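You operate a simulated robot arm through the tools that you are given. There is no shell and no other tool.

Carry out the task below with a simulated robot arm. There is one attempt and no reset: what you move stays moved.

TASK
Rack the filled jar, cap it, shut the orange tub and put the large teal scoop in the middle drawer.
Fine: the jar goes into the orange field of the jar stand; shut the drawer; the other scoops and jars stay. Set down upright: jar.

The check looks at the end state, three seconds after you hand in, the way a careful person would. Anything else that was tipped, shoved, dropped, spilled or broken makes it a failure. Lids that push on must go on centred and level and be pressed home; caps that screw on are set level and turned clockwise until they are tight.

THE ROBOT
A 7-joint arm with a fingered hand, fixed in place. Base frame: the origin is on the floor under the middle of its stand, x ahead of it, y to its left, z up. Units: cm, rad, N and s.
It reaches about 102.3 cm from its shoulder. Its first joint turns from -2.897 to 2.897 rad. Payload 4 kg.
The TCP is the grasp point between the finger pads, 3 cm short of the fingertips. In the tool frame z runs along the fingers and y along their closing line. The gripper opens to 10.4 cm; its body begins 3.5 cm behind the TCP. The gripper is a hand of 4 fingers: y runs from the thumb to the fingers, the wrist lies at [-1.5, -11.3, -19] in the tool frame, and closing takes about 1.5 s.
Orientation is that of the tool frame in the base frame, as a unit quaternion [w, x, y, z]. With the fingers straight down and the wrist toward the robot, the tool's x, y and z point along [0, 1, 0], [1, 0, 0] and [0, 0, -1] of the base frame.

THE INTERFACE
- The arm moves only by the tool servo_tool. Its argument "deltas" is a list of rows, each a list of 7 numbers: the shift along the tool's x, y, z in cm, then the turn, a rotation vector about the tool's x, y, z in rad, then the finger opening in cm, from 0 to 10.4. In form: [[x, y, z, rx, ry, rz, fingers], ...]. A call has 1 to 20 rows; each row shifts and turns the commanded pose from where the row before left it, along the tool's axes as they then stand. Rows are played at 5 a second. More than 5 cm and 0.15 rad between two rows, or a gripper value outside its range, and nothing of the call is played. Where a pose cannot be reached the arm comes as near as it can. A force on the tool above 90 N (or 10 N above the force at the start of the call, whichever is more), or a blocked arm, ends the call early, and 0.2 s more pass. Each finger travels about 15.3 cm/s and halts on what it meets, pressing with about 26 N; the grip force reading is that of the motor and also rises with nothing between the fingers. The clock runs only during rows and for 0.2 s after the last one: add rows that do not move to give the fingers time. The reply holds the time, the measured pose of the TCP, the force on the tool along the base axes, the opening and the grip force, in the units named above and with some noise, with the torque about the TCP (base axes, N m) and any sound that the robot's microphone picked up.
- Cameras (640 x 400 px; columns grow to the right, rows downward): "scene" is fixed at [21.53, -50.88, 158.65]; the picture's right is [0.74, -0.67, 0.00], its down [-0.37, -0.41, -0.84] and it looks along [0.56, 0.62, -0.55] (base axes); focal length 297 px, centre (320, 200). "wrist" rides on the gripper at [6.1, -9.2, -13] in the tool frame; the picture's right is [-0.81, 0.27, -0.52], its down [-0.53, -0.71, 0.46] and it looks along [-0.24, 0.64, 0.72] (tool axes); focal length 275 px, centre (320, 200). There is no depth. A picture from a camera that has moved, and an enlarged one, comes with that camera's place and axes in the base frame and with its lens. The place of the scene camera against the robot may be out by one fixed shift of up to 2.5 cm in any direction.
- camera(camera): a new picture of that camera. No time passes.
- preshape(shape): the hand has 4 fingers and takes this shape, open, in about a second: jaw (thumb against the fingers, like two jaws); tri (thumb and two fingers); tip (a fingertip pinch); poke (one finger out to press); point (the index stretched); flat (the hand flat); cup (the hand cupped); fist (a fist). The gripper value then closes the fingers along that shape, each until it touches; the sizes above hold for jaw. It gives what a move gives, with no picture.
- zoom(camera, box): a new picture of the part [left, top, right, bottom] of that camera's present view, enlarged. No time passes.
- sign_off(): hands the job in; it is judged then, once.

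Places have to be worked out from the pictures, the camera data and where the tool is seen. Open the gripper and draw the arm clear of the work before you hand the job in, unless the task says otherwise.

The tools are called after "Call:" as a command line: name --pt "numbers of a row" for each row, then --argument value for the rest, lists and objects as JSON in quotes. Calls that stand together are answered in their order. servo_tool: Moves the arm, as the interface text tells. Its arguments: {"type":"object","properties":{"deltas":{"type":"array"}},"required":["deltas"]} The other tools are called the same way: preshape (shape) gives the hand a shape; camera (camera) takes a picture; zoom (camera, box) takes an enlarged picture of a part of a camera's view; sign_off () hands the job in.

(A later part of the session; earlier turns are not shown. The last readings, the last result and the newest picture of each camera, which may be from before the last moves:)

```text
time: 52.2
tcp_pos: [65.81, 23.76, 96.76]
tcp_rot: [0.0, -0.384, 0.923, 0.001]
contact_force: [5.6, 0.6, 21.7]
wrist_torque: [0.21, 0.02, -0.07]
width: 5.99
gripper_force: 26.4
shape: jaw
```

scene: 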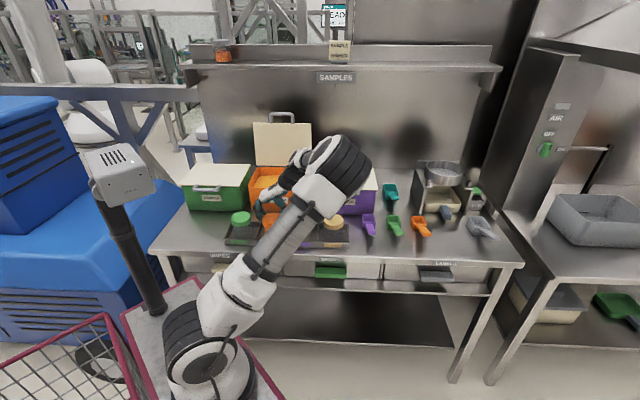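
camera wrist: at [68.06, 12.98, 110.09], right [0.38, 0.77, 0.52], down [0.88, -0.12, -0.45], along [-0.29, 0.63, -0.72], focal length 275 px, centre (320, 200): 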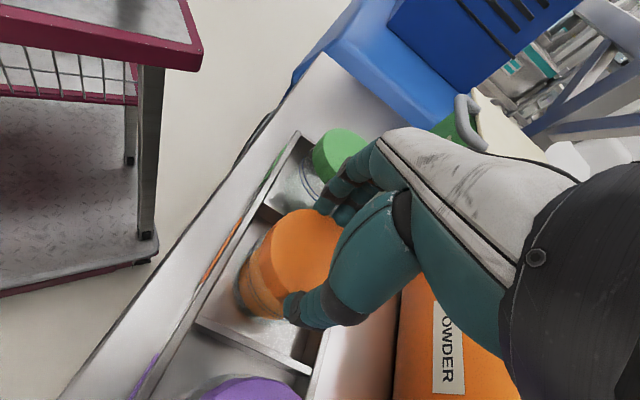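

It resists at about 22 N, so it's on a thread or stop rather than loose. I now turn clockwise (positive about the downward tool axis), compensating for the small cap offset so it turns about the jar axis.

Call:
servo_tool --pt "0 0 -0.05 0 0 0 5.0" --pt "-0.014 0.043 0 0 0 0.12 5.0" --pt "-0.014 0.043 0 0 0 0.12 5.0" --pt "-0.014 0.043 0 0 0 0.12 5.0" --pt "-0.014 0.043 0 0 0 0.12 5.0" --pt "0 0 0 0 0 0 5.0"

Call:
zoom --camera "wrist" --box '[200, 190, 360, 350]'

Call:
zoom --camera "scene" --box '[240, 180, 330, 250]'

```text
time: 53.6
tcp_pos: [65.76, 23.94, 96.86]
tcp_rot: [0.0, -0.154, 0.988, 0.0]
contact_force: [-1.7, -0.1, 13.7]
wrist_torque: [0.08, 0.09, 0.2]
width: 5.98
gripper_force: 25.9
shape: jaw
```

```text
2.50 times, centred on (280, 270) of wrist
camera zoom: at [62.67, 13.28, 109.9], right [0.69, 0.51, 0.52], down [0.72, -0.52, -0.45], along [0.04, 0.69, -0.72], focal length 688 px, centre (420, 25)
```

zoom: 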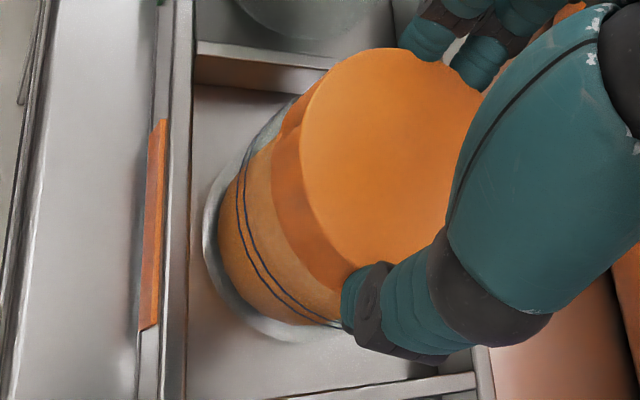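

```text
5.71 times, centred on (285, 215) of scene
camera zoom: at [21.53, -50.88, 158.65], right [0.74, -0.67, 0.0], down [-0.37, -0.41, -0.84], along [0.56, 0.62, -0.55], focal length 1697 px, centre (520, 114)
```

zoom: 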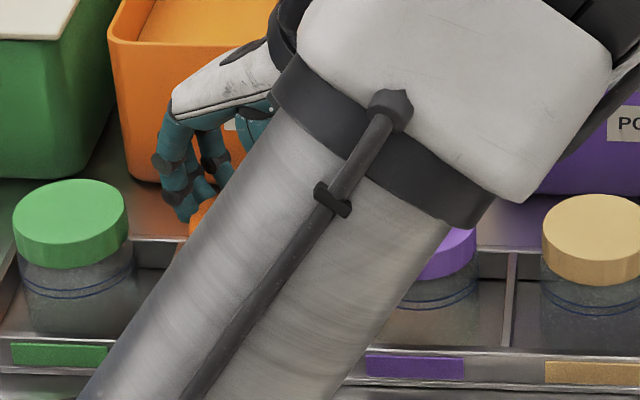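

There is resisting torque (+0.2 N m) and the axial force eased, as a thread would do. I keep turning clockwise.

Call:
servo_tool --pt "-0.014 0.043 0 0 0 0.12 5.0" --pt "-0.014 0.043 0 0 0 0.12 5.0" --pt "-0.014 0.043 0 0 0 0.12 5.0" --pt "-0.014 0.043 0 0 0 0.12 5.0" --pt "-0.014 0.043 0 0 0 0.12 5.0" --pt "0 0 0 0 0 0 5.0"

Call:
zoom --camera "wrist" --box '[200, 190, 360, 350]'

```text
time: 55.0
tcp_pos: [65.79, 24.01, 96.85]
tcp_rot: [0.0, 0.146, 0.989, 0.001]
contact_force: [-0.6, -0.2, 9.0]
wrist_torque: [0.04, 0.0, 0.15]
width: 5.95
gripper_force: 26.7
shape: jaw
```

```text
2.50 times, centred on (280, 270) of wrist
camera zoom: at [57.22, 17.11, 109.89], right [0.86, 0.03, 0.52], down [0.3, -0.84, -0.46], along [0.42, 0.55, -0.72], focal length 688 px, centre (420, 25)
```

zoom: 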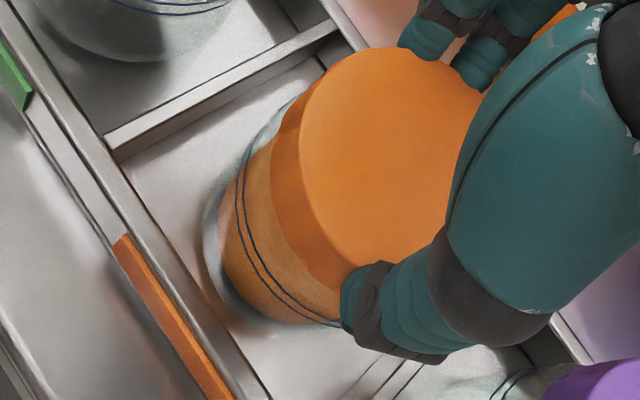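

Axial force keeps easing while turning, so the cap is working down. I continue clockwise, following down slightly.

Call:
servo_tool --pt "-0.014 0.043 0.01 0 0 0.12 5.0" --pt "-0.014 0.043 0.01 0 0 0.12 5.0" --pt "-0.014 0.043 0.01 0 0 0.12 5.0" --pt "-0.014 0.043 0.01 0 0 0.12 5.0" --pt "-0.014 0.043 0.01 0 0 0.12 5.0" --pt "-0.014 0.043 0.01 0 0 0.12 5.0" --pt "0 0 0 0 0 0 5.0"

Call:
zoom --camera "scene" --box '[240, 180, 330, 250]'

Call:
camera --camera "wrist"

```text
time: 56.6
tcp_pos: [66.06, 24.29, 96.86]
tcp_rot: [0.0, 0.486, 0.874, 0.0]
contact_force: [-1.2, 0.4, 8.5]
wrist_torque: [0.01, 0.02, 0.11]
width: 5.94
gripper_force: 25.8
shape: jaw
```

```text
5.71 times, centred on (285, 215) of scene
camera zoom: at [21.53, -50.88, 158.65], right [0.74, -0.67, 0.0], down [-0.37, -0.41, -0.84], along [0.56, 0.62, -0.55], focal length 1697 px, centre (520, 114)
```

zoom: 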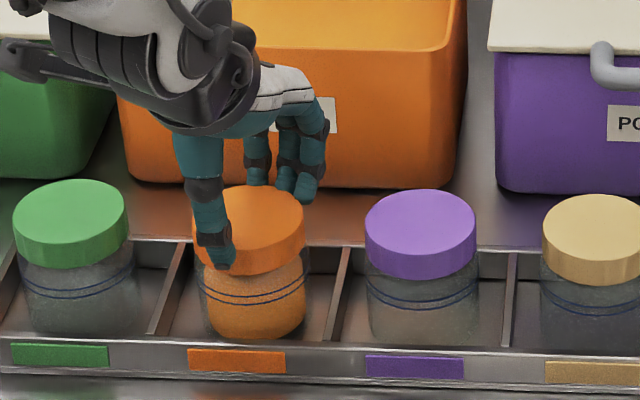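

```text
taken
camera wrist: at [55.02, 24.61, 109.87], right [0.66, -0.54, 0.52], down [-0.32, -0.83, -0.46], along [0.68, 0.13, -0.72], focal length 275 px, centre (320, 200)
```

wrist: 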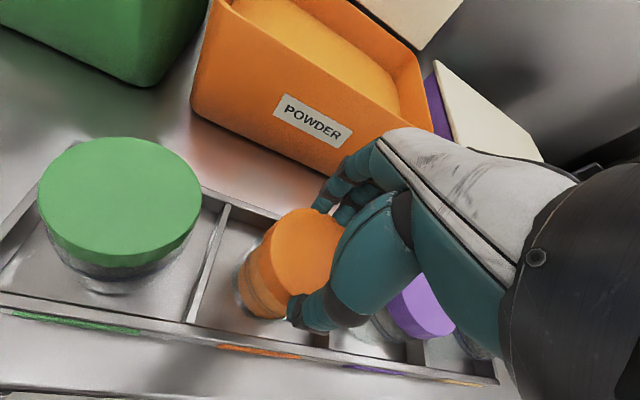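

In the scene view the orange cap now stands exactly level and at the same height as the green and purple ones. I turn further clockwise with somewhat more down force to see whether the torque rises to a stop.

Call:
servo_tool --pt "-0.014 0.043 0.1 0 0 0.12 5.0" --pt "-0.014 0.043 0.05 0 0 0.12 5.0" --pt "-0.014 0.043 0 0 0 0.12 5.0" --pt "-0.014 0.043 0 0 0 0.12 5.0" --pt "-0.014 0.043 0 0 0 0.12 5.0" --pt "-0.014 0.043 0 0 0 0.12 5.0"

Call:
zoom --camera "scene" --box '[240, 180, 330, 250]'

```text
time: 57.9
tcp_pos: [66.39, 24.76, 100.83]
tcp_rot: [-0.08, 0.736, 0.671, 0.043]
contact_force: [-0.8, -0.2, -0.6]
wrist_torque: [0.0, 0.01, 0.0]
width: 5.97
gripper_force: 26.0
shape: jaw
heard: snap
stopped in row 6: the arm was blocked; the commanded pose is now the measured one
```

```text
5.71 times, centred on (285, 215) of scene
camera zoom: at [21.53, -50.88, 158.65], right [0.74, -0.67, 0.0], down [-0.37, -0.41, -0.84], along [0.56, 0.62, -0.55], focal length 1697 px, centre (520, 114)
```

zoom: 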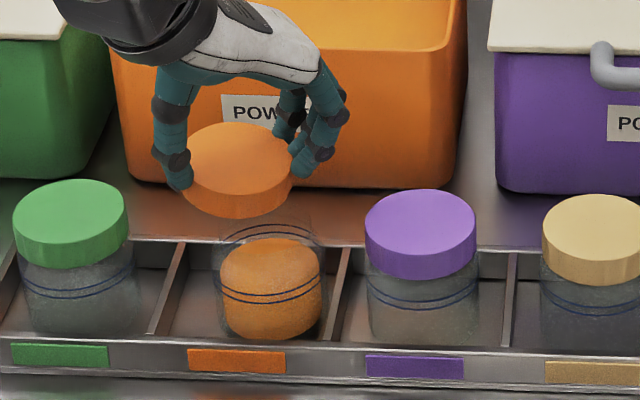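

The arm hit a limit while turning and its recoil lifted and tilted the hand, pulling the cap off with another snap – so this cap snaps on and off and is a push-on lid. The jar still stands upright in its field; I look closely at everything before moving.

Call:
camera --camera "scene"

Call:
camera --camera "wrist"

Call:
zoom --camera "scene" --box '[250, 190, 320, 250]'

```text
taken
```

scene: 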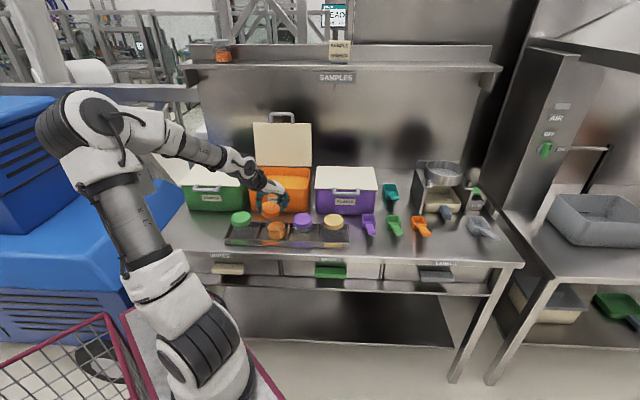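

```text
taken
camera wrist: at [58.38, 29.15, 115.33], right [0.22, -0.91, 0.35], down [-0.78, -0.38, -0.5], along [0.59, -0.17, -0.79], focal length 275 px, centre (320, 200)
```

wrist: 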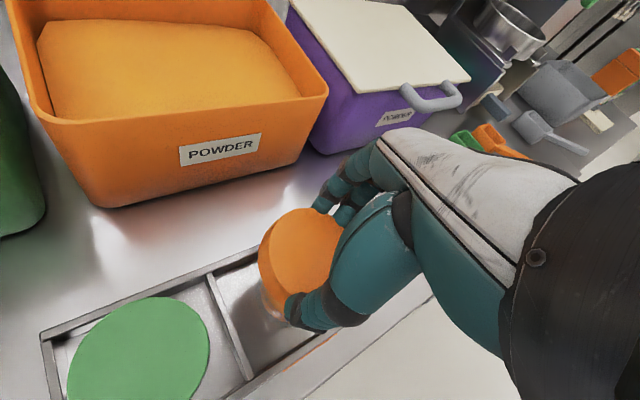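

```text
6.67 times, centred on (285, 220) of scene
camera zoom: at [21.53, -50.88, 158.65], right [0.74, -0.67, 0.0], down [-0.37, -0.41, -0.84], along [0.56, 0.62, -0.55], focal length 1980 px, centre (553, 67)
```

zoom: 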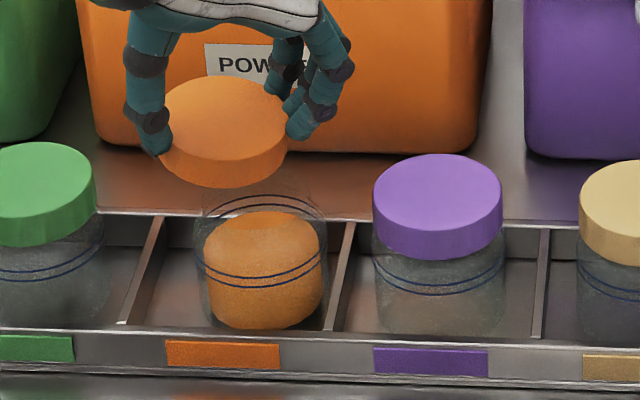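

The hand is tilted ~10° and turned +50°. I first raise the cap straight up 4 cm, then rotate back to level at the reference yaw along the computed rotation vector.

Call:
servo_tool --pt "0.34 -0.12 -1.97 0 0 0 5.0" --pt "0.34 -0.12 -1.97 0 0 0 5.0" --pt "0 0 0 0.00235 -0.0234 -0.1094 5.0" --pt "0 0 0 0.00235 -0.0234 -0.1094 5.0" --pt "0 0 0 0.00235 -0.0234 -0.1094 5.0" --pt "0 0 0 0.00235 -0.0234 -0.1094 5.0" --pt "0 0 0 0.00235 -0.0234 -0.1094 5.0" --pt "0 0 0 0.00235 -0.0234 -0.1094 5.0" --pt "0 0 0 0.00235 -0.0234 -0.1094 5.0" --pt "0 0 0 0.00235 -0.0234 -0.1094 5.0" --pt "0 0 0 0 0 0 5.0" --pt "0 0 0 0 0 0 5.0"

Call:
camera --camera "scene"

Call:
zoom --camera "scene" --box '[240, 170, 330, 250]'

Call:
camera --camera "wrist"

```text
time: 60.5
tcp_pos: [66.44, 24.62, 104.95]
tcp_rot: [0.0, 0.382, 0.924, 0.0]
contact_force: [-0.2, 0.3, 0.4]
wrist_torque: [0.03, 0.01, 0.01]
width: 5.95
gripper_force: 26.1
shape: jaw
```

```text
taken
```

scene: 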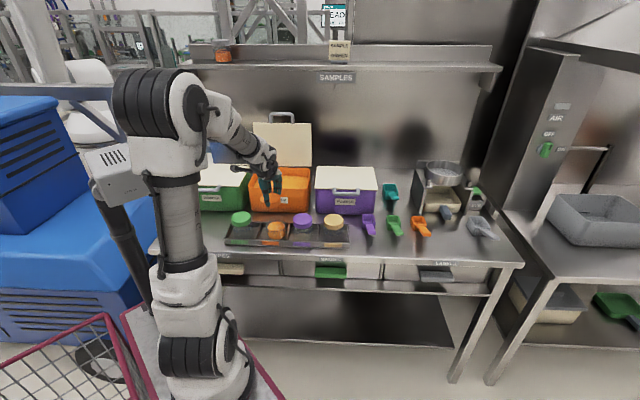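

```text
5.00 times, centred on (285, 210) of scene
camera zoom: at [21.53, -50.88, 158.65], right [0.74, -0.67, 0.0], down [-0.37, -0.41, -0.84], along [0.56, 0.62, -0.55], focal length 1485 px, centre (495, 150)
```

zoom: 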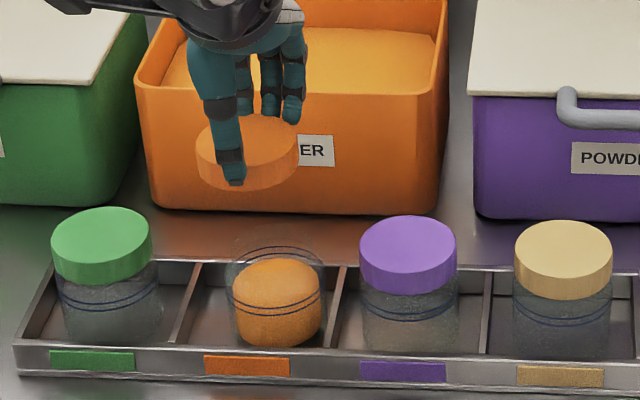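

```text
taken
camera wrist: at [55.56, 22.47, 117.96], right [0.77, -0.38, 0.52], down [-0.13, -0.88, -0.46], along [0.63, 0.28, -0.72], focal length 275 px, centre (320, 200)
```

wrist: 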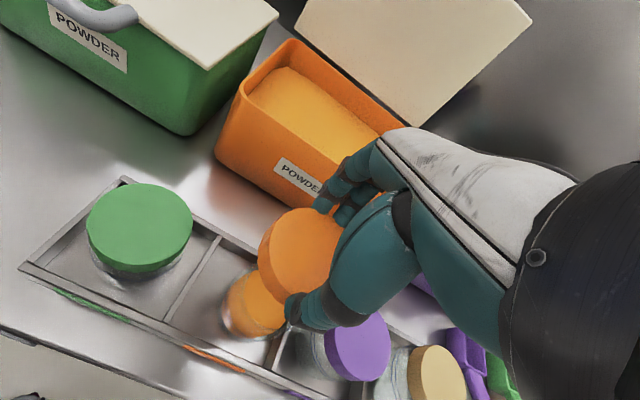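

Hand is level again at the reference yaw, jar upright but ~1 cm to the right in its field. I zoom in to check that the cap is still level in the fingers.

Call:
zoom --camera "scene" --box '[255, 180, 305, 220]'

Call:
zoom --camera "wrist" --box '[200, 190, 360, 350]'

Call:
zoom --camera "scene" --box '[255, 210, 305, 250]'

```text
10.00 times, centred on (280, 200) of scene
camera zoom: at [21.53, -50.88, 158.65], right [0.74, -0.67, 0.0], down [-0.37, -0.41, -0.84], along [0.56, 0.62, -0.55], focal length 2970 px, centre (720, 200)
```

zoom: 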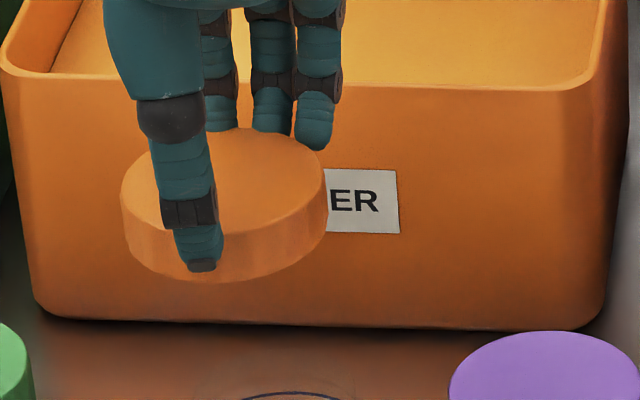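

```text
2.50 times, centred on (280, 270) of wrist
camera zoom: at [55.56, 22.47, 117.96], right [0.77, -0.38, 0.52], down [-0.13, -0.88, -0.46], along [0.63, 0.28, -0.72], focal length 688 px, centre (420, 25)
```

zoom: 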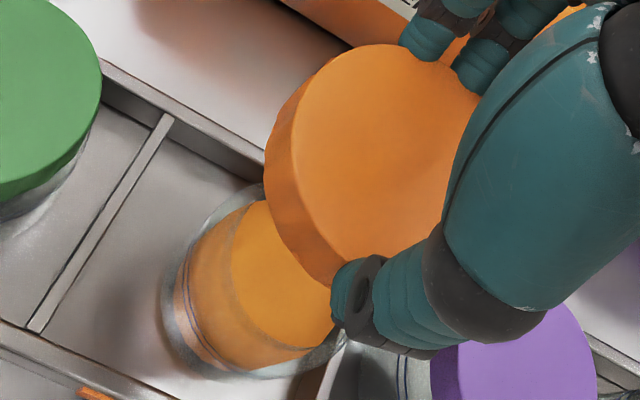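

```text
10.00 times, centred on (280, 230) of scene
camera zoom: at [21.53, -50.88, 158.65], right [0.74, -0.67, 0.0], down [-0.37, -0.41, -0.84], along [0.56, 0.62, -0.55], focal length 2970 px, centre (720, -100)
```

zoom: 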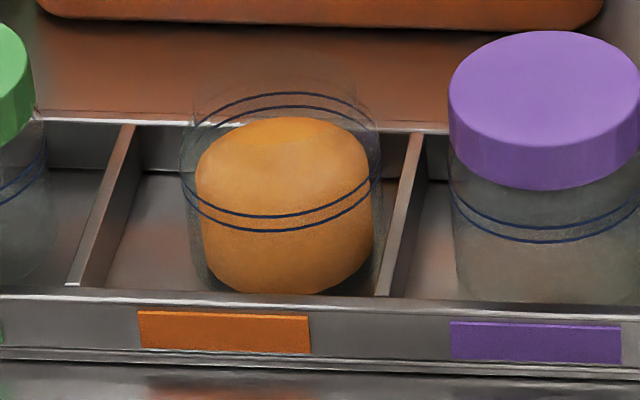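

Cap still level. From scene and previous fit I work out the correction: 1.0 cm along +u and 0.54 cm back toward the robot. I shift and lower to just above the rim, then verify.

Call:
servo_tool --pt "-0.5 -0.27 0 0 0 0 5.0" --pt "-0.5 -0.27 0 0 0 0 5.0" --pt "0 0 2.0 0 0 0 5.0" --pt "0 0 2.0 0 0 0 5.0" --pt "0 0 1.5 0 0 0 5.0" --pt "0 0 0.9 0 0 0 5.0" --pt "0 0 0 0 0 0 5.0" --pt "0 0 0 0 0 0 5.0"

Call:
zoom --camera "scene" --box '[250, 195, 310, 245]'

Call:
zoom --camera "wrist" --box '[200, 190, 360, 350]'

```text
time: 62.3
tcp_pos: [66.54, 23.51, 98.53]
tcp_rot: [0.0, 0.382, 0.924, 0.0]
contact_force: [0.0, 0.4, 0.3]
wrist_torque: [0.01, -0.01, 0.04]
width: 5.97
gripper_force: 26.4
shape: jaw
```

```text
8.00 times, centred on (280, 220) of scene
camera zoom: at [21.53, -50.88, 158.65], right [0.74, -0.67, 0.0], down [-0.37, -0.41, -0.84], along [0.56, 0.62, -0.55], focal length 2376 px, centre (640, 40)
```

zoom: 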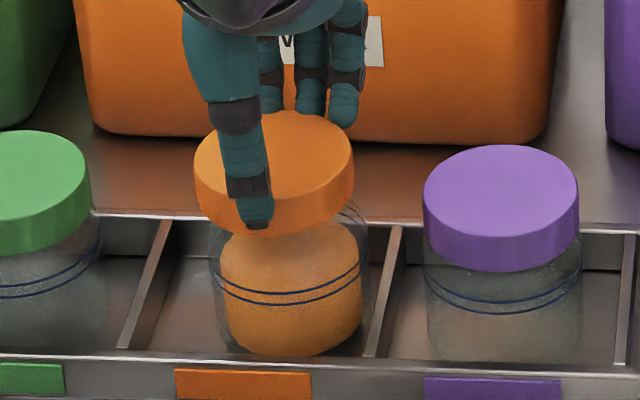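

```text
2.50 times, centred on (280, 270) of wrist
camera zoom: at [55.72, 21.35, 111.64], right [0.77, -0.38, 0.52], down [-0.13, -0.88, -0.46], along [0.63, 0.28, -0.72], focal length 688 px, centre (420, 25)
```

zoom: 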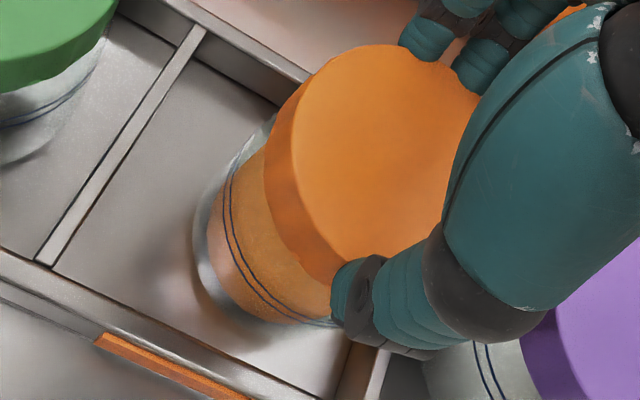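

Comparing with the neighbouring jars' cap heights and outlines, the cap should go about 0.1 cm further right and 0.3 cm further in. I apply that and check again.

Call:
servo_tool --pt "-0.1 0.32 0 0 0 0 5.0" --pt "0 0 0.3 0 0 0 5.0" --pt "0 0 0.3 0 0 0 5.0" --pt "0 0 0 0 0 0 5.0" --pt "0 0 0 0 0 0 5.0"

Call:
zoom --camera "scene" --box '[250, 195, 310, 245]'

Call:
zoom --camera "wrist" --box '[200, 190, 360, 350]'

```text
time: 63.5
tcp_pos: [66.99, 23.76, 97.95]
tcp_rot: [0.0, 0.383, 0.924, 0.001]
contact_force: [1.2, 0.0, 2.0]
wrist_torque: [-0.03, 0.04, 0.02]
width: 5.95
gripper_force: 25.7
shape: jaw
```

```text
8.00 times, centred on (280, 220) of scene
camera zoom: at [21.53, -50.88, 158.65], right [0.74, -0.67, 0.0], down [-0.37, -0.41, -0.84], along [0.56, 0.62, -0.55], focal length 2376 px, centre (640, 40)
```

zoom: 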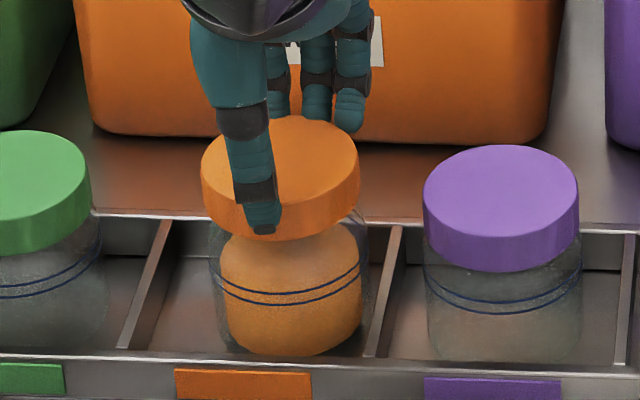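

```text
2.50 times, centred on (280, 270) of wrist
camera zoom: at [56.13, 21.51, 111.07], right [0.77, -0.38, 0.52], down [-0.13, -0.88, -0.46], along [0.63, 0.28, -0.72], focal length 688 px, centre (420, 25)
```

zoom: 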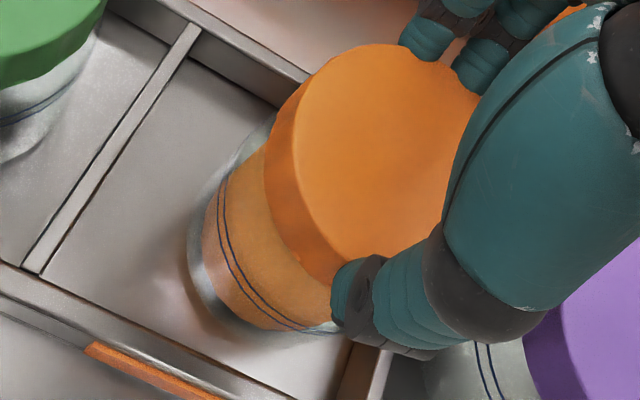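

Aligned in both directions now. I press down in small steps, expecting the snap at about z 97.

Call:
servo_tool --pt "0 0 0.2 0 0 0 5.0" --pt "0 0 0.2 0 0 0 5.0" --pt "0 0 0.2 0 0 0 5.0" --pt "0 0 0 0 0 0 5.0"

Call:
zoom --camera "scene" --box '[250, 195, 310, 245]'

```text
time: 64.5
tcp_pos: [66.98, 23.73, 97.6]
tcp_rot: [0.002, 0.381, 0.924, 0.002]
contact_force: [-0.5, 1.6, 41.0]
wrist_torque: [-0.77, 0.66, -0.07]
width: 6.01
gripper_force: 26.1
shape: jaw
```

```text
8.00 times, centred on (280, 220) of scene
camera zoom: at [21.53, -50.88, 158.65], right [0.74, -0.67, 0.0], down [-0.37, -0.41, -0.84], along [0.56, 0.62, -0.55], focal length 2376 px, centre (640, 40)
```

zoom: 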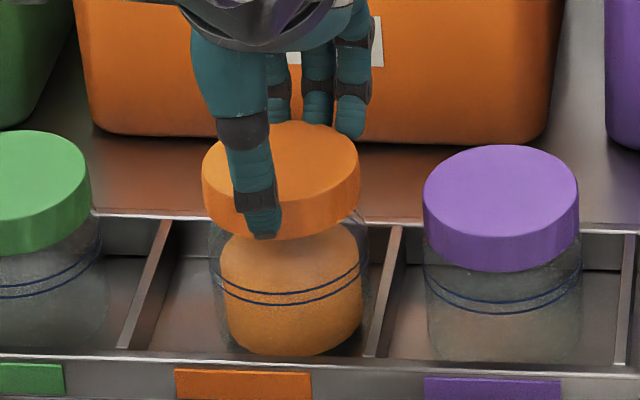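

41 N with the torque showing contact only on the near side (about 2.5 cm toward the robot): the cap is too far in and rides on the front of the rim. I back up, shift 0.35 cm toward the robot and try again.

Call:
servo_tool --pt "0 0 -0.3 0 0 0 5.0" --pt "0 0 -0.4 0 0 0 5.0" --pt "0 -0.35 0 0 0 0 5.0" --pt "0 0 0 0 0 0 5.0" --pt "0 0 0.3 0 0 0 5.0" --pt "0 0 0.2 0 0 0 5.0" --pt "0 0 0.1 0 0 0 5.0" --pt "0 0 0 0 0 0 5.0"

Call:
zoom --camera "scene" --box '[250, 195, 310, 245]'

```text
time: 66.3
tcp_pos: [66.8, 23.64, 97.39]
tcp_rot: [0.0, 0.381, 0.924, 0.001]
contact_force: [0.0, 0.7, -0.6]
wrist_torque: [-0.02, -0.02, 0.02]
width: 5.94
gripper_force: 26.1
shape: jaw
```

```text
8.00 times, centred on (280, 220) of scene
camera zoom: at [21.53, -50.88, 158.65], right [0.74, -0.67, 0.0], down [-0.37, -0.41, -0.84], along [0.56, 0.62, -0.55], focal length 2376 px, centre (640, 40)
```

zoom: 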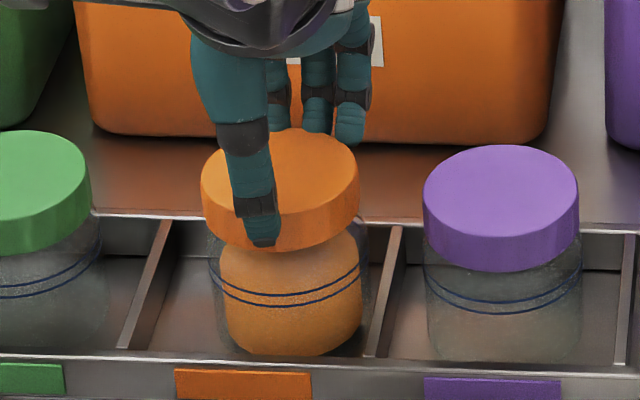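

Now at 97.39 there is no contact, so the cap is going over the neck. I continue down.

Call:
servo_tool --pt "0 0 0.15 0 0 0 5.0" --pt "0 0 0.15 0 0 0 5.0" --pt "0 0 0.1 0 0 0 5.0" --pt "0 0 0 0 0 0 5.0"

Call:
zoom --camera "scene" --box '[250, 195, 310, 245]'

```text
time: 67.3
tcp_pos: [66.82, 23.49, 97.04]
tcp_rot: [-0.001, 0.383, 0.924, 0.0]
contact_force: [0.3, -0.3, 0.4]
wrist_torque: [-0.04, 0.01, 0.0]
width: 5.91
gripper_force: 25.5
shape: jaw
```

```text
8.00 times, centred on (280, 220) of scene
camera zoom: at [21.53, -50.88, 158.65], right [0.74, -0.67, 0.0], down [-0.37, -0.41, -0.84], along [0.56, 0.62, -0.55], focal length 2376 px, centre (640, 40)
```

zoom: 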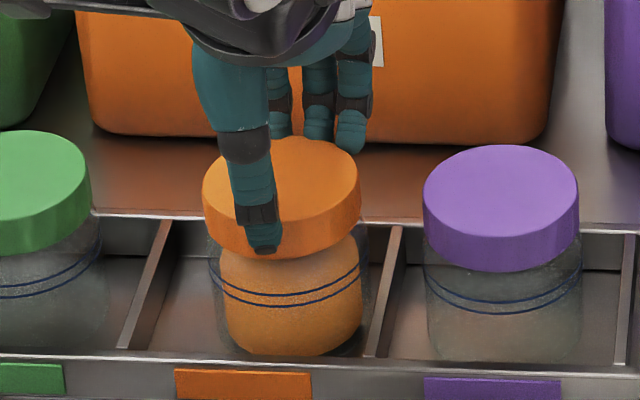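

Nearly at the neighbours' height and still free. I continue in 0.1 cm steps to the snap.

Call:
servo_tool --pt "0 0 0.12 0 0 0 5.0" --pt "0 0 0.12 0 0 0 5.0" --pt "0 0 0 0 0 0 5.0"

```text
time: 68.1
tcp_pos: [66.83, 23.67, 96.88]
tcp_rot: [0.001, 0.382, 0.924, 0.0]
contact_force: [-0.4, -3.1, 7.4]
wrist_torque: [0.01, -0.08, -0.05]
width: 5.92
gripper_force: 26.1
shape: jaw
heard: snap
```

Snap at z 96.88, straight on. I press it home a bit more firmly, then check the height against its neighbours.

Call:
servo_tool --pt "0 0 0.12 0 0 0 5.0" --pt "0 0 0.12 0 0 0 5.0" --pt "0 0 0.05 0 0 0 5.0" --pt "0 0 0 0 0 0 5.0"

Call:
zoom --camera "scene" --box '[250, 195, 310, 245]'

```text
time: 69.1
tcp_pos: [66.75, 23.54, 96.71]
tcp_rot: [0.002, 0.383, 0.924, 0.001]
contact_force: [1.1, -5.1, 20.7]
wrist_torque: [0.05, -0.24, -0.11]
width: 5.89
gripper_force: 26.1
shape: jaw
```

```text
8.00 times, centred on (280, 220) of scene
camera zoom: at [21.53, -50.88, 158.65], right [0.74, -0.67, 0.0], down [-0.37, -0.41, -0.84], along [0.56, 0.62, -0.55], focal length 2376 px, centre (640, 40)
```

zoom: 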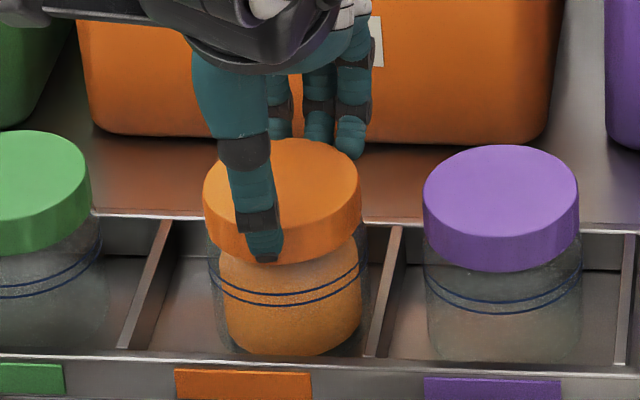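

The cap is level and at its neighbours' height. I relieve the pressure, open the fingers gently and lift straight off.

Call:
servo_tool --pt "0 0 -0.15 0 0 0 5.0" --pt "0 0 0 0 0 0 6.0" --pt "0 0 0 0 0 0 6.6" --pt "0 0 0 0 0 0 7.2" --pt "0 0 0 0 0 0 7.8" --pt "0 0 0 0 0 0 8.4" --pt "0 0 0 0 0 0 9.0" --pt "0 0 0 0 0 0 9.6" --pt "0 0 0 0 0 0 10.2" --pt "0 0 0 0 0 0 10.4" --pt "0 0 -0.5 0 0 0 10.4" --pt "0 0 -1.5 0 0 0 10.4" --pt "0 0 -2.5 0 0 0 10.4" --pt "0 0 -3.0 0 0 0 10.4" --pt "0 0 0 0 0 0 10.4"

Call:
zoom --camera "scene" --box '[230, 195, 330, 255]'

Call:
camera --camera "wrist"

```text
time: 72.3
tcp_pos: [66.63, 23.26, 104.4]
tcp_rot: [0.0, 0.382, 0.924, 0.001]
contact_force: [0.3, 0.6, -0.2]
wrist_torque: [-0.03, 0.0, 0.03]
width: 10.37
gripper_force: 0.1
shape: jaw
```

```text
6.40 times, centred on (280, 225) of scene
camera zoom: at [21.53, -50.88, 158.65], right [0.74, -0.67, 0.0], down [-0.37, -0.41, -0.84], along [0.56, 0.62, -0.55], focal length 1901 px, centre (576, 40)
```

zoom: 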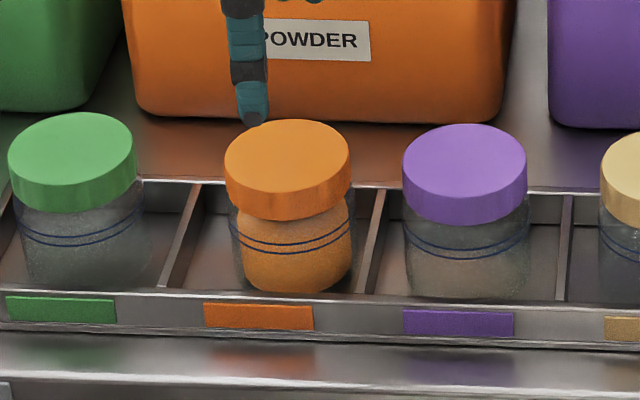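

```text
taken
camera wrist: at [55.84, 21.08, 117.41], right [0.77, -0.38, 0.52], down [-0.13, -0.88, -0.46], along [0.63, 0.28, -0.72], focal length 275 px, centre (320, 200)
```

wrist: 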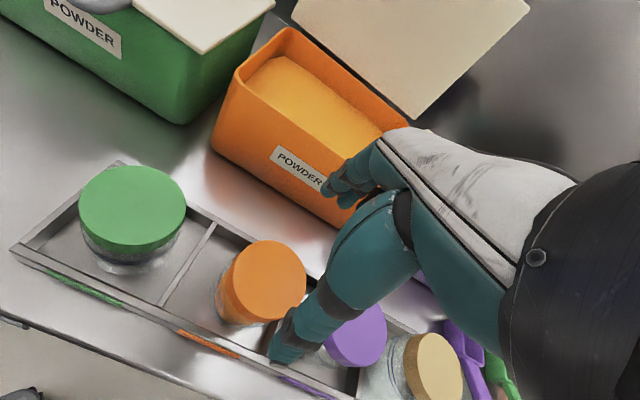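

The jar is capped, upright in the orange field and level with its neighbours. Next the orange tub: I raise the hand to get a clear wrist view of the standing lid and its handle.

Call:
servo_tool --pt "0 0 -3.0 0 0 0 10.4" --pt "0 0 -3.5 0 0 0 10.4" --pt "0 0 -3.5 0 0 0 10.4" --pt "0 0 -3.5 0 0 0 10.4" --pt "0 0 -3.5 0 0 0 10.4" --pt "0 0 -3.5 0 0 0 10.4" --pt "0 0 -3.5 0 0 0 10.4" --pt "0 0 0 0 0 0 10.4" --pt "0 0 0 0 0 0 10.4"

Call:
camera --camera "wrist"

Call:
camera --camera "scene"

```text
time: 74.3
tcp_pos: [66.61, 23.66, 127.98]
tcp_rot: [0.0, 0.382, 0.924, -0.001]
contact_force: [-0.5, -0.8, 0.3]
wrist_torque: [-0.01, 0.04, -0.01]
width: 10.36
gripper_force: 0.1
shape: jaw
```

```text
taken
camera wrist: at [55.72, 21.47, 141.0], right [0.77, -0.38, 0.52], down [-0.13, -0.88, -0.46], along [0.63, 0.28, -0.72], focal length 275 px, centre (320, 200)
```

wrist: 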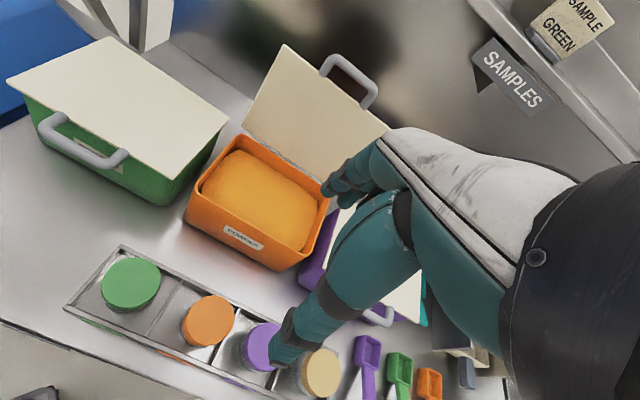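

```text
taken
```

scene: 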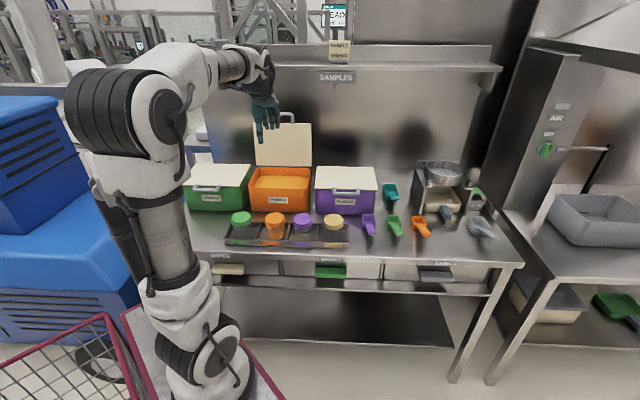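

The handle bar is near u 28.5, n 97.5, z 122, lid nearly vertical. I zoom to see the handle and hinge clearly.

Call:
zoom --camera "wrist" --box '[180, 30, 400, 280]'

Call:
zoom --camera "scene" --box '[240, 100, 330, 220]'

```text
1.60 times, centred on (290, 155) of wrist
camera zoom: at [55.72, 21.47, 141.0], right [0.77, -0.38, 0.52], down [-0.13, -0.88, -0.46], along [0.63, 0.28, -0.72], focal length 440 px, centre (368, 272)
```

zoom: 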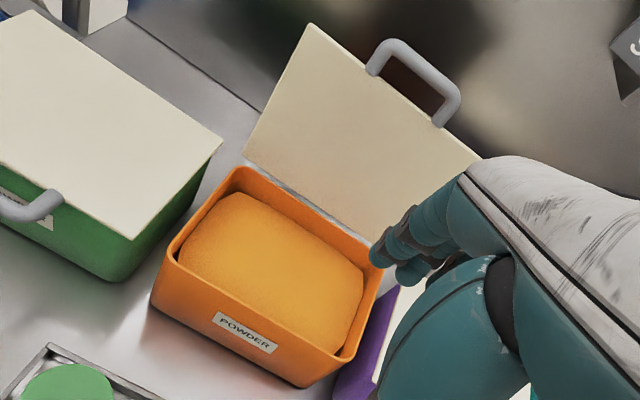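

```text
3.33 times, centred on (285, 160) of scene
camera zoom: at [21.53, -50.88, 158.65], right [0.74, -0.67, 0.0], down [-0.37, -0.41, -0.84], along [0.56, 0.62, -0.55], focal length 990 px, centre (437, 333)
```

zoom: 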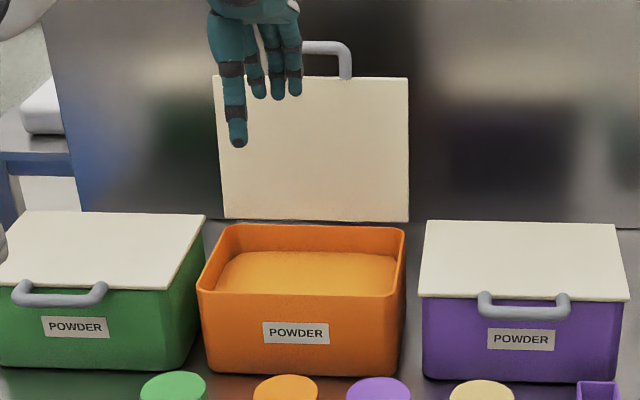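

The lid stands almost upright: handle bar at about u 28.4, n 97.7, z 122, hinge line near n 98, z 98. I plan to cage the bar between thumb (front) and fingers (behind) and swing it over; first I move to a pre-approach point above and in front, tilting the fingers 20° forward.

Call:
servo_tool --pt "0.3 3.0 -1.0 0 0 0 10.4" --pt "0.3 3.8 -1.0 0 0 0 10.4" --pt "0.3 3.8 -1.0 0 0 0 10.4" --pt "0.3 3.8 -1.0 0 0 0 10.4" --pt "0.3 3.8 -1.0 0 0 0 10.4" --pt "0.3 3.0 0 0 0 0 10.4" --pt "0 0 0 -0.117 0 0 10.4" --pt "0 0 0 -0.117 0 0 10.4" --pt "0 0 0 -0.117 0 0 10.4" --pt "0 0 0 0 0 0 10.4" --pt "0 0 0 0 0 0 10.4"

Call:
camera --camera "wrist"

Call:
camera --camera "scene"

```text
time: 76.7
tcp_pos: [80.4, 39.81, 133.17]
tcp_rot: [0.067, 0.376, 0.91, 0.162]
contact_force: [-0.4, 0.1, -0.1]
wrist_torque: [0.02, -0.02, 0.02]
width: 10.4
gripper_force: 0.1
shape: jaw
```

```text
taken
camera wrist: at [66.74, 34.81, 142.25], right [0.63, -0.52, 0.58], down [0.02, -0.74, -0.67], along [0.78, 0.43, -0.46], focal length 275 px, centre (320, 200)
```

wrist: 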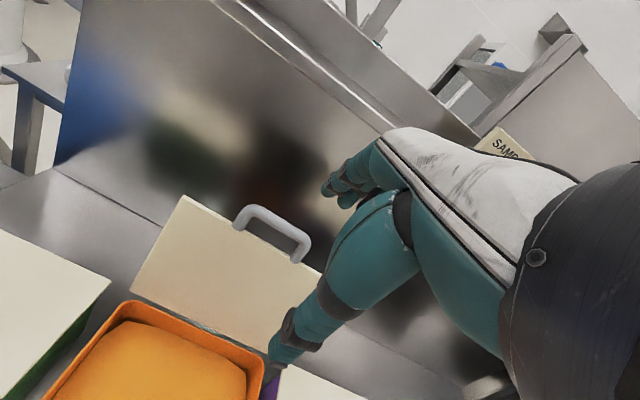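

```text
taken
```

scene: 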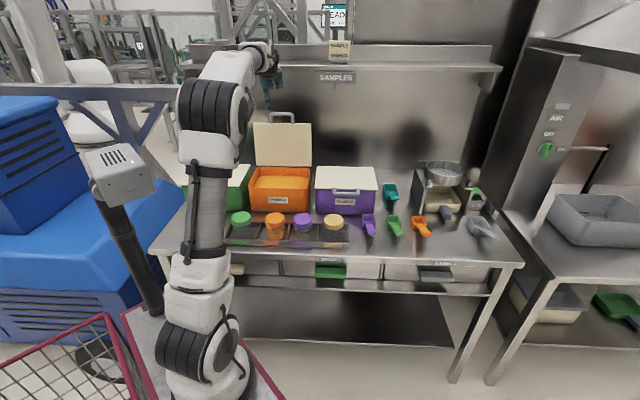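

Good view of the handle now; I zoom to pin down the bar.

Call:
zoom --camera "wrist" --box '[120, 170, 340, 330]'

```text
2.50 times, centred on (230, 250) of wrist
camera zoom: at [66.74, 34.81, 142.25], right [0.63, -0.52, 0.58], down [0.02, -0.74, -0.67], along [0.78, 0.43, -0.46], focal length 688 px, centre (545, 75)
```

zoom: 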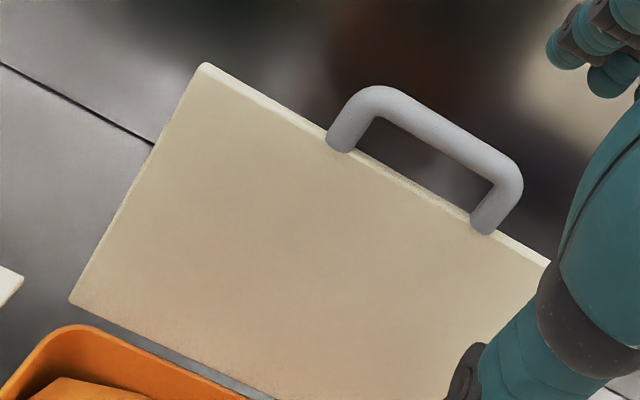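

Bar centre triangulates to u 28.3, n 99.3, z 121.5; the lid leans back about 10° from a hinge at n 97, z 99. I move forward above it, then in along the finger direction, stopping short to check.

Call:
servo_tool --pt "0.13 3.1 0 0 0 0 10.4" --pt "0.13 3.1 0 0 0 0 10.4" --pt "0.14 3.1 0 0 0 0 10.4" --pt "0 0 2.5 0 0 0 10.4" --pt "0 0 2.5 0 0 0 10.4" --pt "0 0 2.5 0 0 0 10.4" --pt "0 0 2.0 0 0 0 10.4" --pt "0 0 0 0 0 0 10.4" --pt "0 0 0 0 0 0 10.4"

Call:
camera --camera "wrist"

Call:
zoom --camera "scene" --box '[220, 70, 340, 220]'

```text
time: 78.7
tcp_pos: [88.37, 48.41, 127.61]
tcp_rot: [0.067, 0.376, 0.91, 0.161]
contact_force: [0.3, 0.3, 0.1]
wrist_torque: [0.01, -0.01, 0.01]
width: 10.37
gripper_force: 0.0
shape: jaw
```

```text
taken
camera wrist: at [74.83, 43.52, 136.66], right [0.63, -0.52, 0.58], down [0.02, -0.74, -0.67], along [0.78, 0.43, -0.46], focal length 275 px, centre (320, 200)
```

wrist: 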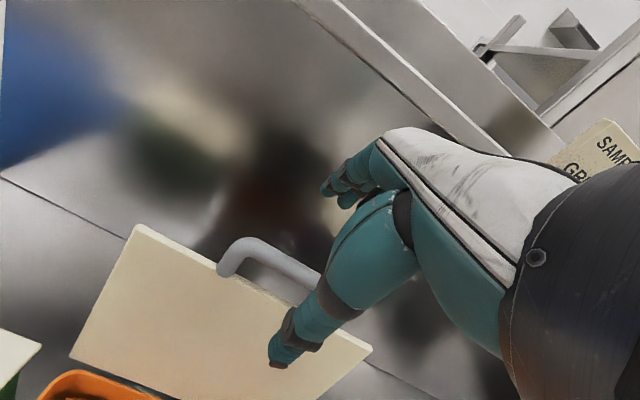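

```text
2.67 times, centred on (280, 145) of scene
camera zoom: at [21.53, -50.88, 158.65], right [0.74, -0.67, 0.0], down [-0.37, -0.41, -0.84], along [0.56, 0.62, -0.55], focal length 792 px, centre (427, 347)
```

zoom: 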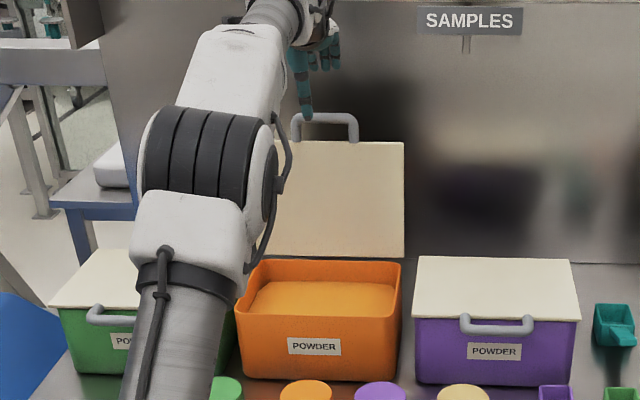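

The tool axis lines up with the bar (predicted pixel matches). I advance the last 5.6 cm along the fingers so the bar is between thumb and fingers.

Call:
servo_tool --pt "0 0.15 2.0 0 0 0 10.4" --pt "0 0.15 2.0 0 0 0 10.4" --pt "0 0 1.6 0 0 0 10.4" --pt "0 0 0 0 0 0 10.4" --pt "0 0 0 0 0 0 10.4"

Call:
camera --camera "wrist"

Call:
zoom --camera "scene" --box '[240, 80, 320, 180]'

```text
time: 79.9
tcp_pos: [90.05, 50.2, 122.23]
tcp_rot: [0.066, 0.376, 0.91, 0.161]
contact_force: [0.2, 0.0, -1.0]
wrist_torque: [0.03, -0.01, -0.01]
width: 10.4
gripper_force: 0.1
shape: jaw
```

```text
taken
camera wrist: at [76.49, 45.21, 131.36], right [0.63, -0.52, 0.58], down [0.02, -0.74, -0.67], along [0.78, 0.43, -0.46], focal length 275 px, centre (320, 200)
```

wrist: 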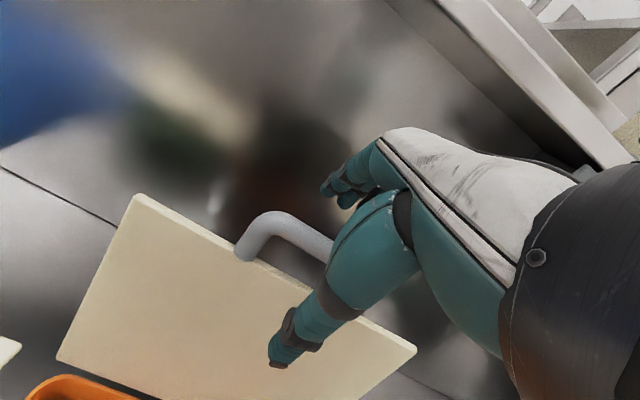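

```text
4.00 times, centred on (280, 130) of scene
camera zoom: at [21.53, -50.88, 158.65], right [0.74, -0.67, 0.0], down [-0.37, -0.41, -0.84], along [0.56, 0.62, -0.55], focal length 1188 px, centre (480, 480)
```

zoom: 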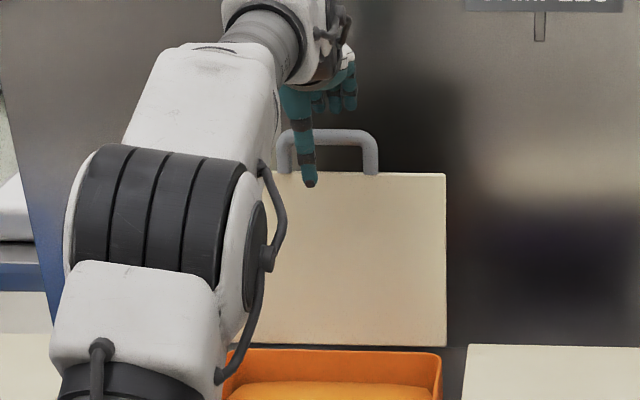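

The thumb is in front of the bar and the fingers behind it. I close the cage to about 3 cm around the bar.

Call:
servo_tool --pt "0 0 0 0 0 0 9.0" --pt "0 0 0 0 0 0 7.5" --pt "0 0 0 0 0 0 6.0" --pt "0 0 0 0 0 0 5.0" --pt "0 0 0 0 0 0 4.0" --pt "0 0 0 0 0 0 3.2" --pt "0 0 0 0 0 0 3.0" --pt "0 0 0 0 0 0 3.0"

Call:
camera --camera "wrist"

Call:
zoom --camera "scene" --box '[240, 80, 320, 180]'

```text
time: 81.7
tcp_pos: [90.06, 50.22, 122.19]
tcp_rot: [0.067, 0.376, 0.91, 0.162]
contact_force: [-0.3, 0.2, 0.2]
wrist_torque: [0.03, 0.02, 0.01]
width: 3.03
gripper_force: 0.1
shape: jaw
```

```text
taken
camera wrist: at [76.49, 45.21, 131.38], right [0.63, -0.52, 0.58], down [0.02, -0.74, -0.67], along [0.78, 0.43, -0.46], focal length 275 px, centre (320, 200)
```

wrist: 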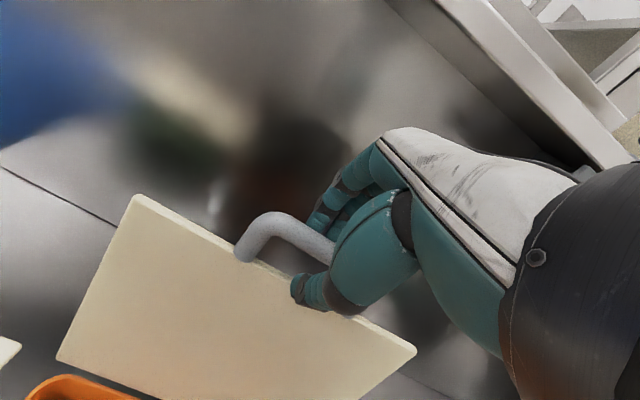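

```text
4.00 times, centred on (280, 130) of scene
camera zoom: at [21.53, -50.88, 158.65], right [0.74, -0.67, 0.0], down [-0.37, -0.41, -0.84], along [0.56, 0.62, -0.55], focal length 1188 px, centre (480, 480)
```

zoom: 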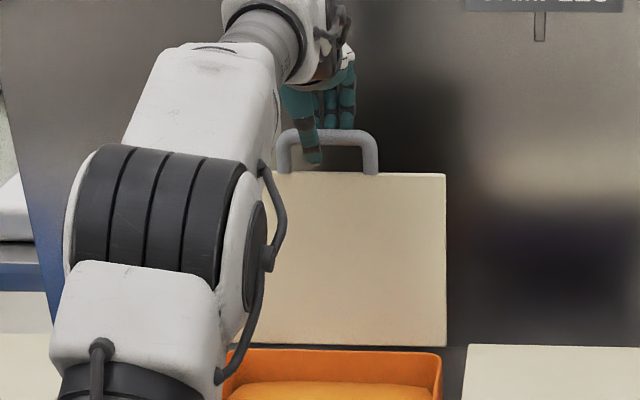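

The bar is caged (no contact force yet). I pull it toward the robot along the arc to bring the lid just past vertical.

Call:
servo_tool --pt "0 -1.0 -0.3 0 0 0 3.0" --pt "0 -1.5 -0.5 0 0 0 3.0" --pt "0 -1.5 -0.5 0 0 0 3.0" --pt "0 -1.5 -0.5 0 0 0 3.0" --pt "0 0 0 0 0 0 3.0"

Call:
camera --camera "wrist"

Call:
zoom --camera "scene" --box '[240, 80, 340, 220]'

```text
time: 82.9
tcp_pos: [85.97, 46.27, 122.23]
tcp_rot: [0.067, 0.376, 0.91, 0.161]
contact_force: [0.6, 0.1, -0.2]
wrist_torque: [0.01, -0.02, 0.0]
width: 2.99
gripper_force: 0.2
shape: jaw
```

```text
taken
camera wrist: at [72.46, 41.19, 131.2], right [0.63, -0.52, 0.58], down [0.02, -0.74, -0.67], along [0.78, 0.43, -0.46], focal length 275 px, centre (320, 200)
```

wrist: 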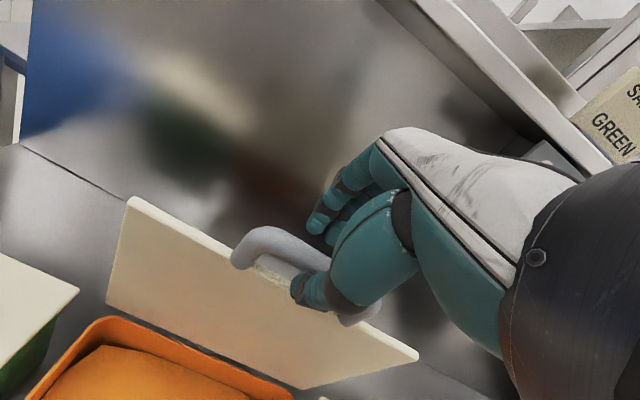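

```text
2.86 times, centred on (290, 150) of scene
camera zoom: at [21.53, -50.88, 158.65], right [0.74, -0.67, 0.0], down [-0.37, -0.41, -0.84], along [0.56, 0.62, -0.55], focal length 848 px, centre (406, 343)
```

zoom: 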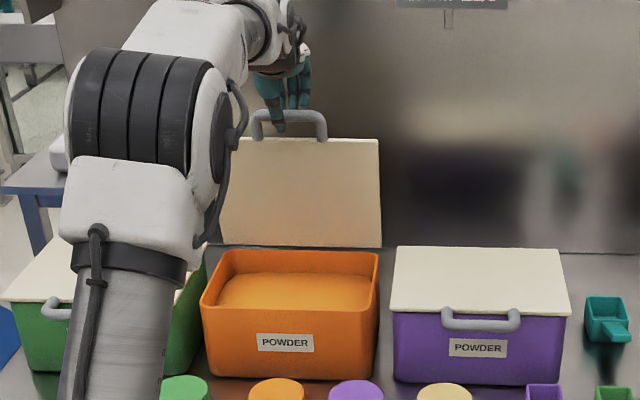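

The lid follows freely. I continue the arc to about 60° lid angle.

Call:
servo_tool --pt "0 -1.6 -0.2 0 0 0 3.0" --pt "0 -1.7 -0.1 0 0 0 3.0" --pt "0 -1.7 0 0 0 0 3.0" --pt "0 -1.7 0.0 0 0 0 3.0" --pt "0 -1.7 0.05 0 0 0 3.0" --pt "0 0 0 0 0 0 3.0"

Call:
camera --camera "wrist"

Call:
zoom --camera "scene" --box '[240, 80, 340, 220]'

```text
time: 84.3
tcp_pos: [80.5, 40.53, 119.51]
tcp_rot: [0.066, 0.376, 0.91, 0.163]
contact_force: [-0.6, -0.5, 0.2]
wrist_torque: [-0.01, 0.0, -0.01]
width: 3.02
gripper_force: 0.0
shape: jaw
```

```text
taken
camera wrist: at [66.84, 35.57, 128.6], right [0.63, -0.52, 0.58], down [0.02, -0.74, -0.67], along [0.78, 0.43, -0.46], focal length 275 px, centre (320, 200)
```

wrist: 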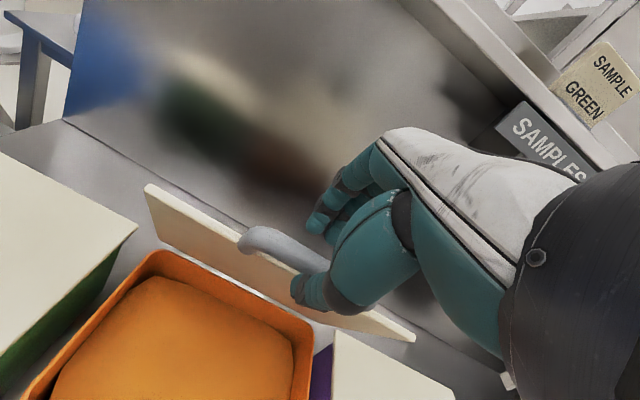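

```text
2.86 times, centred on (290, 150) of scene
camera zoom: at [21.53, -50.88, 158.65], right [0.74, -0.67, 0.0], down [-0.37, -0.41, -0.84], along [0.56, 0.62, -0.55], focal length 848 px, centre (406, 343)
```

zoom: 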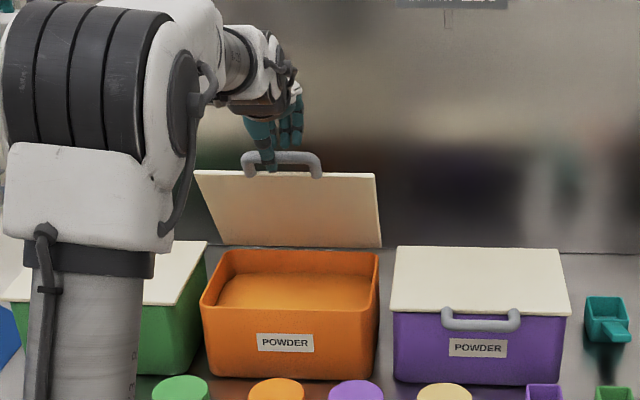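

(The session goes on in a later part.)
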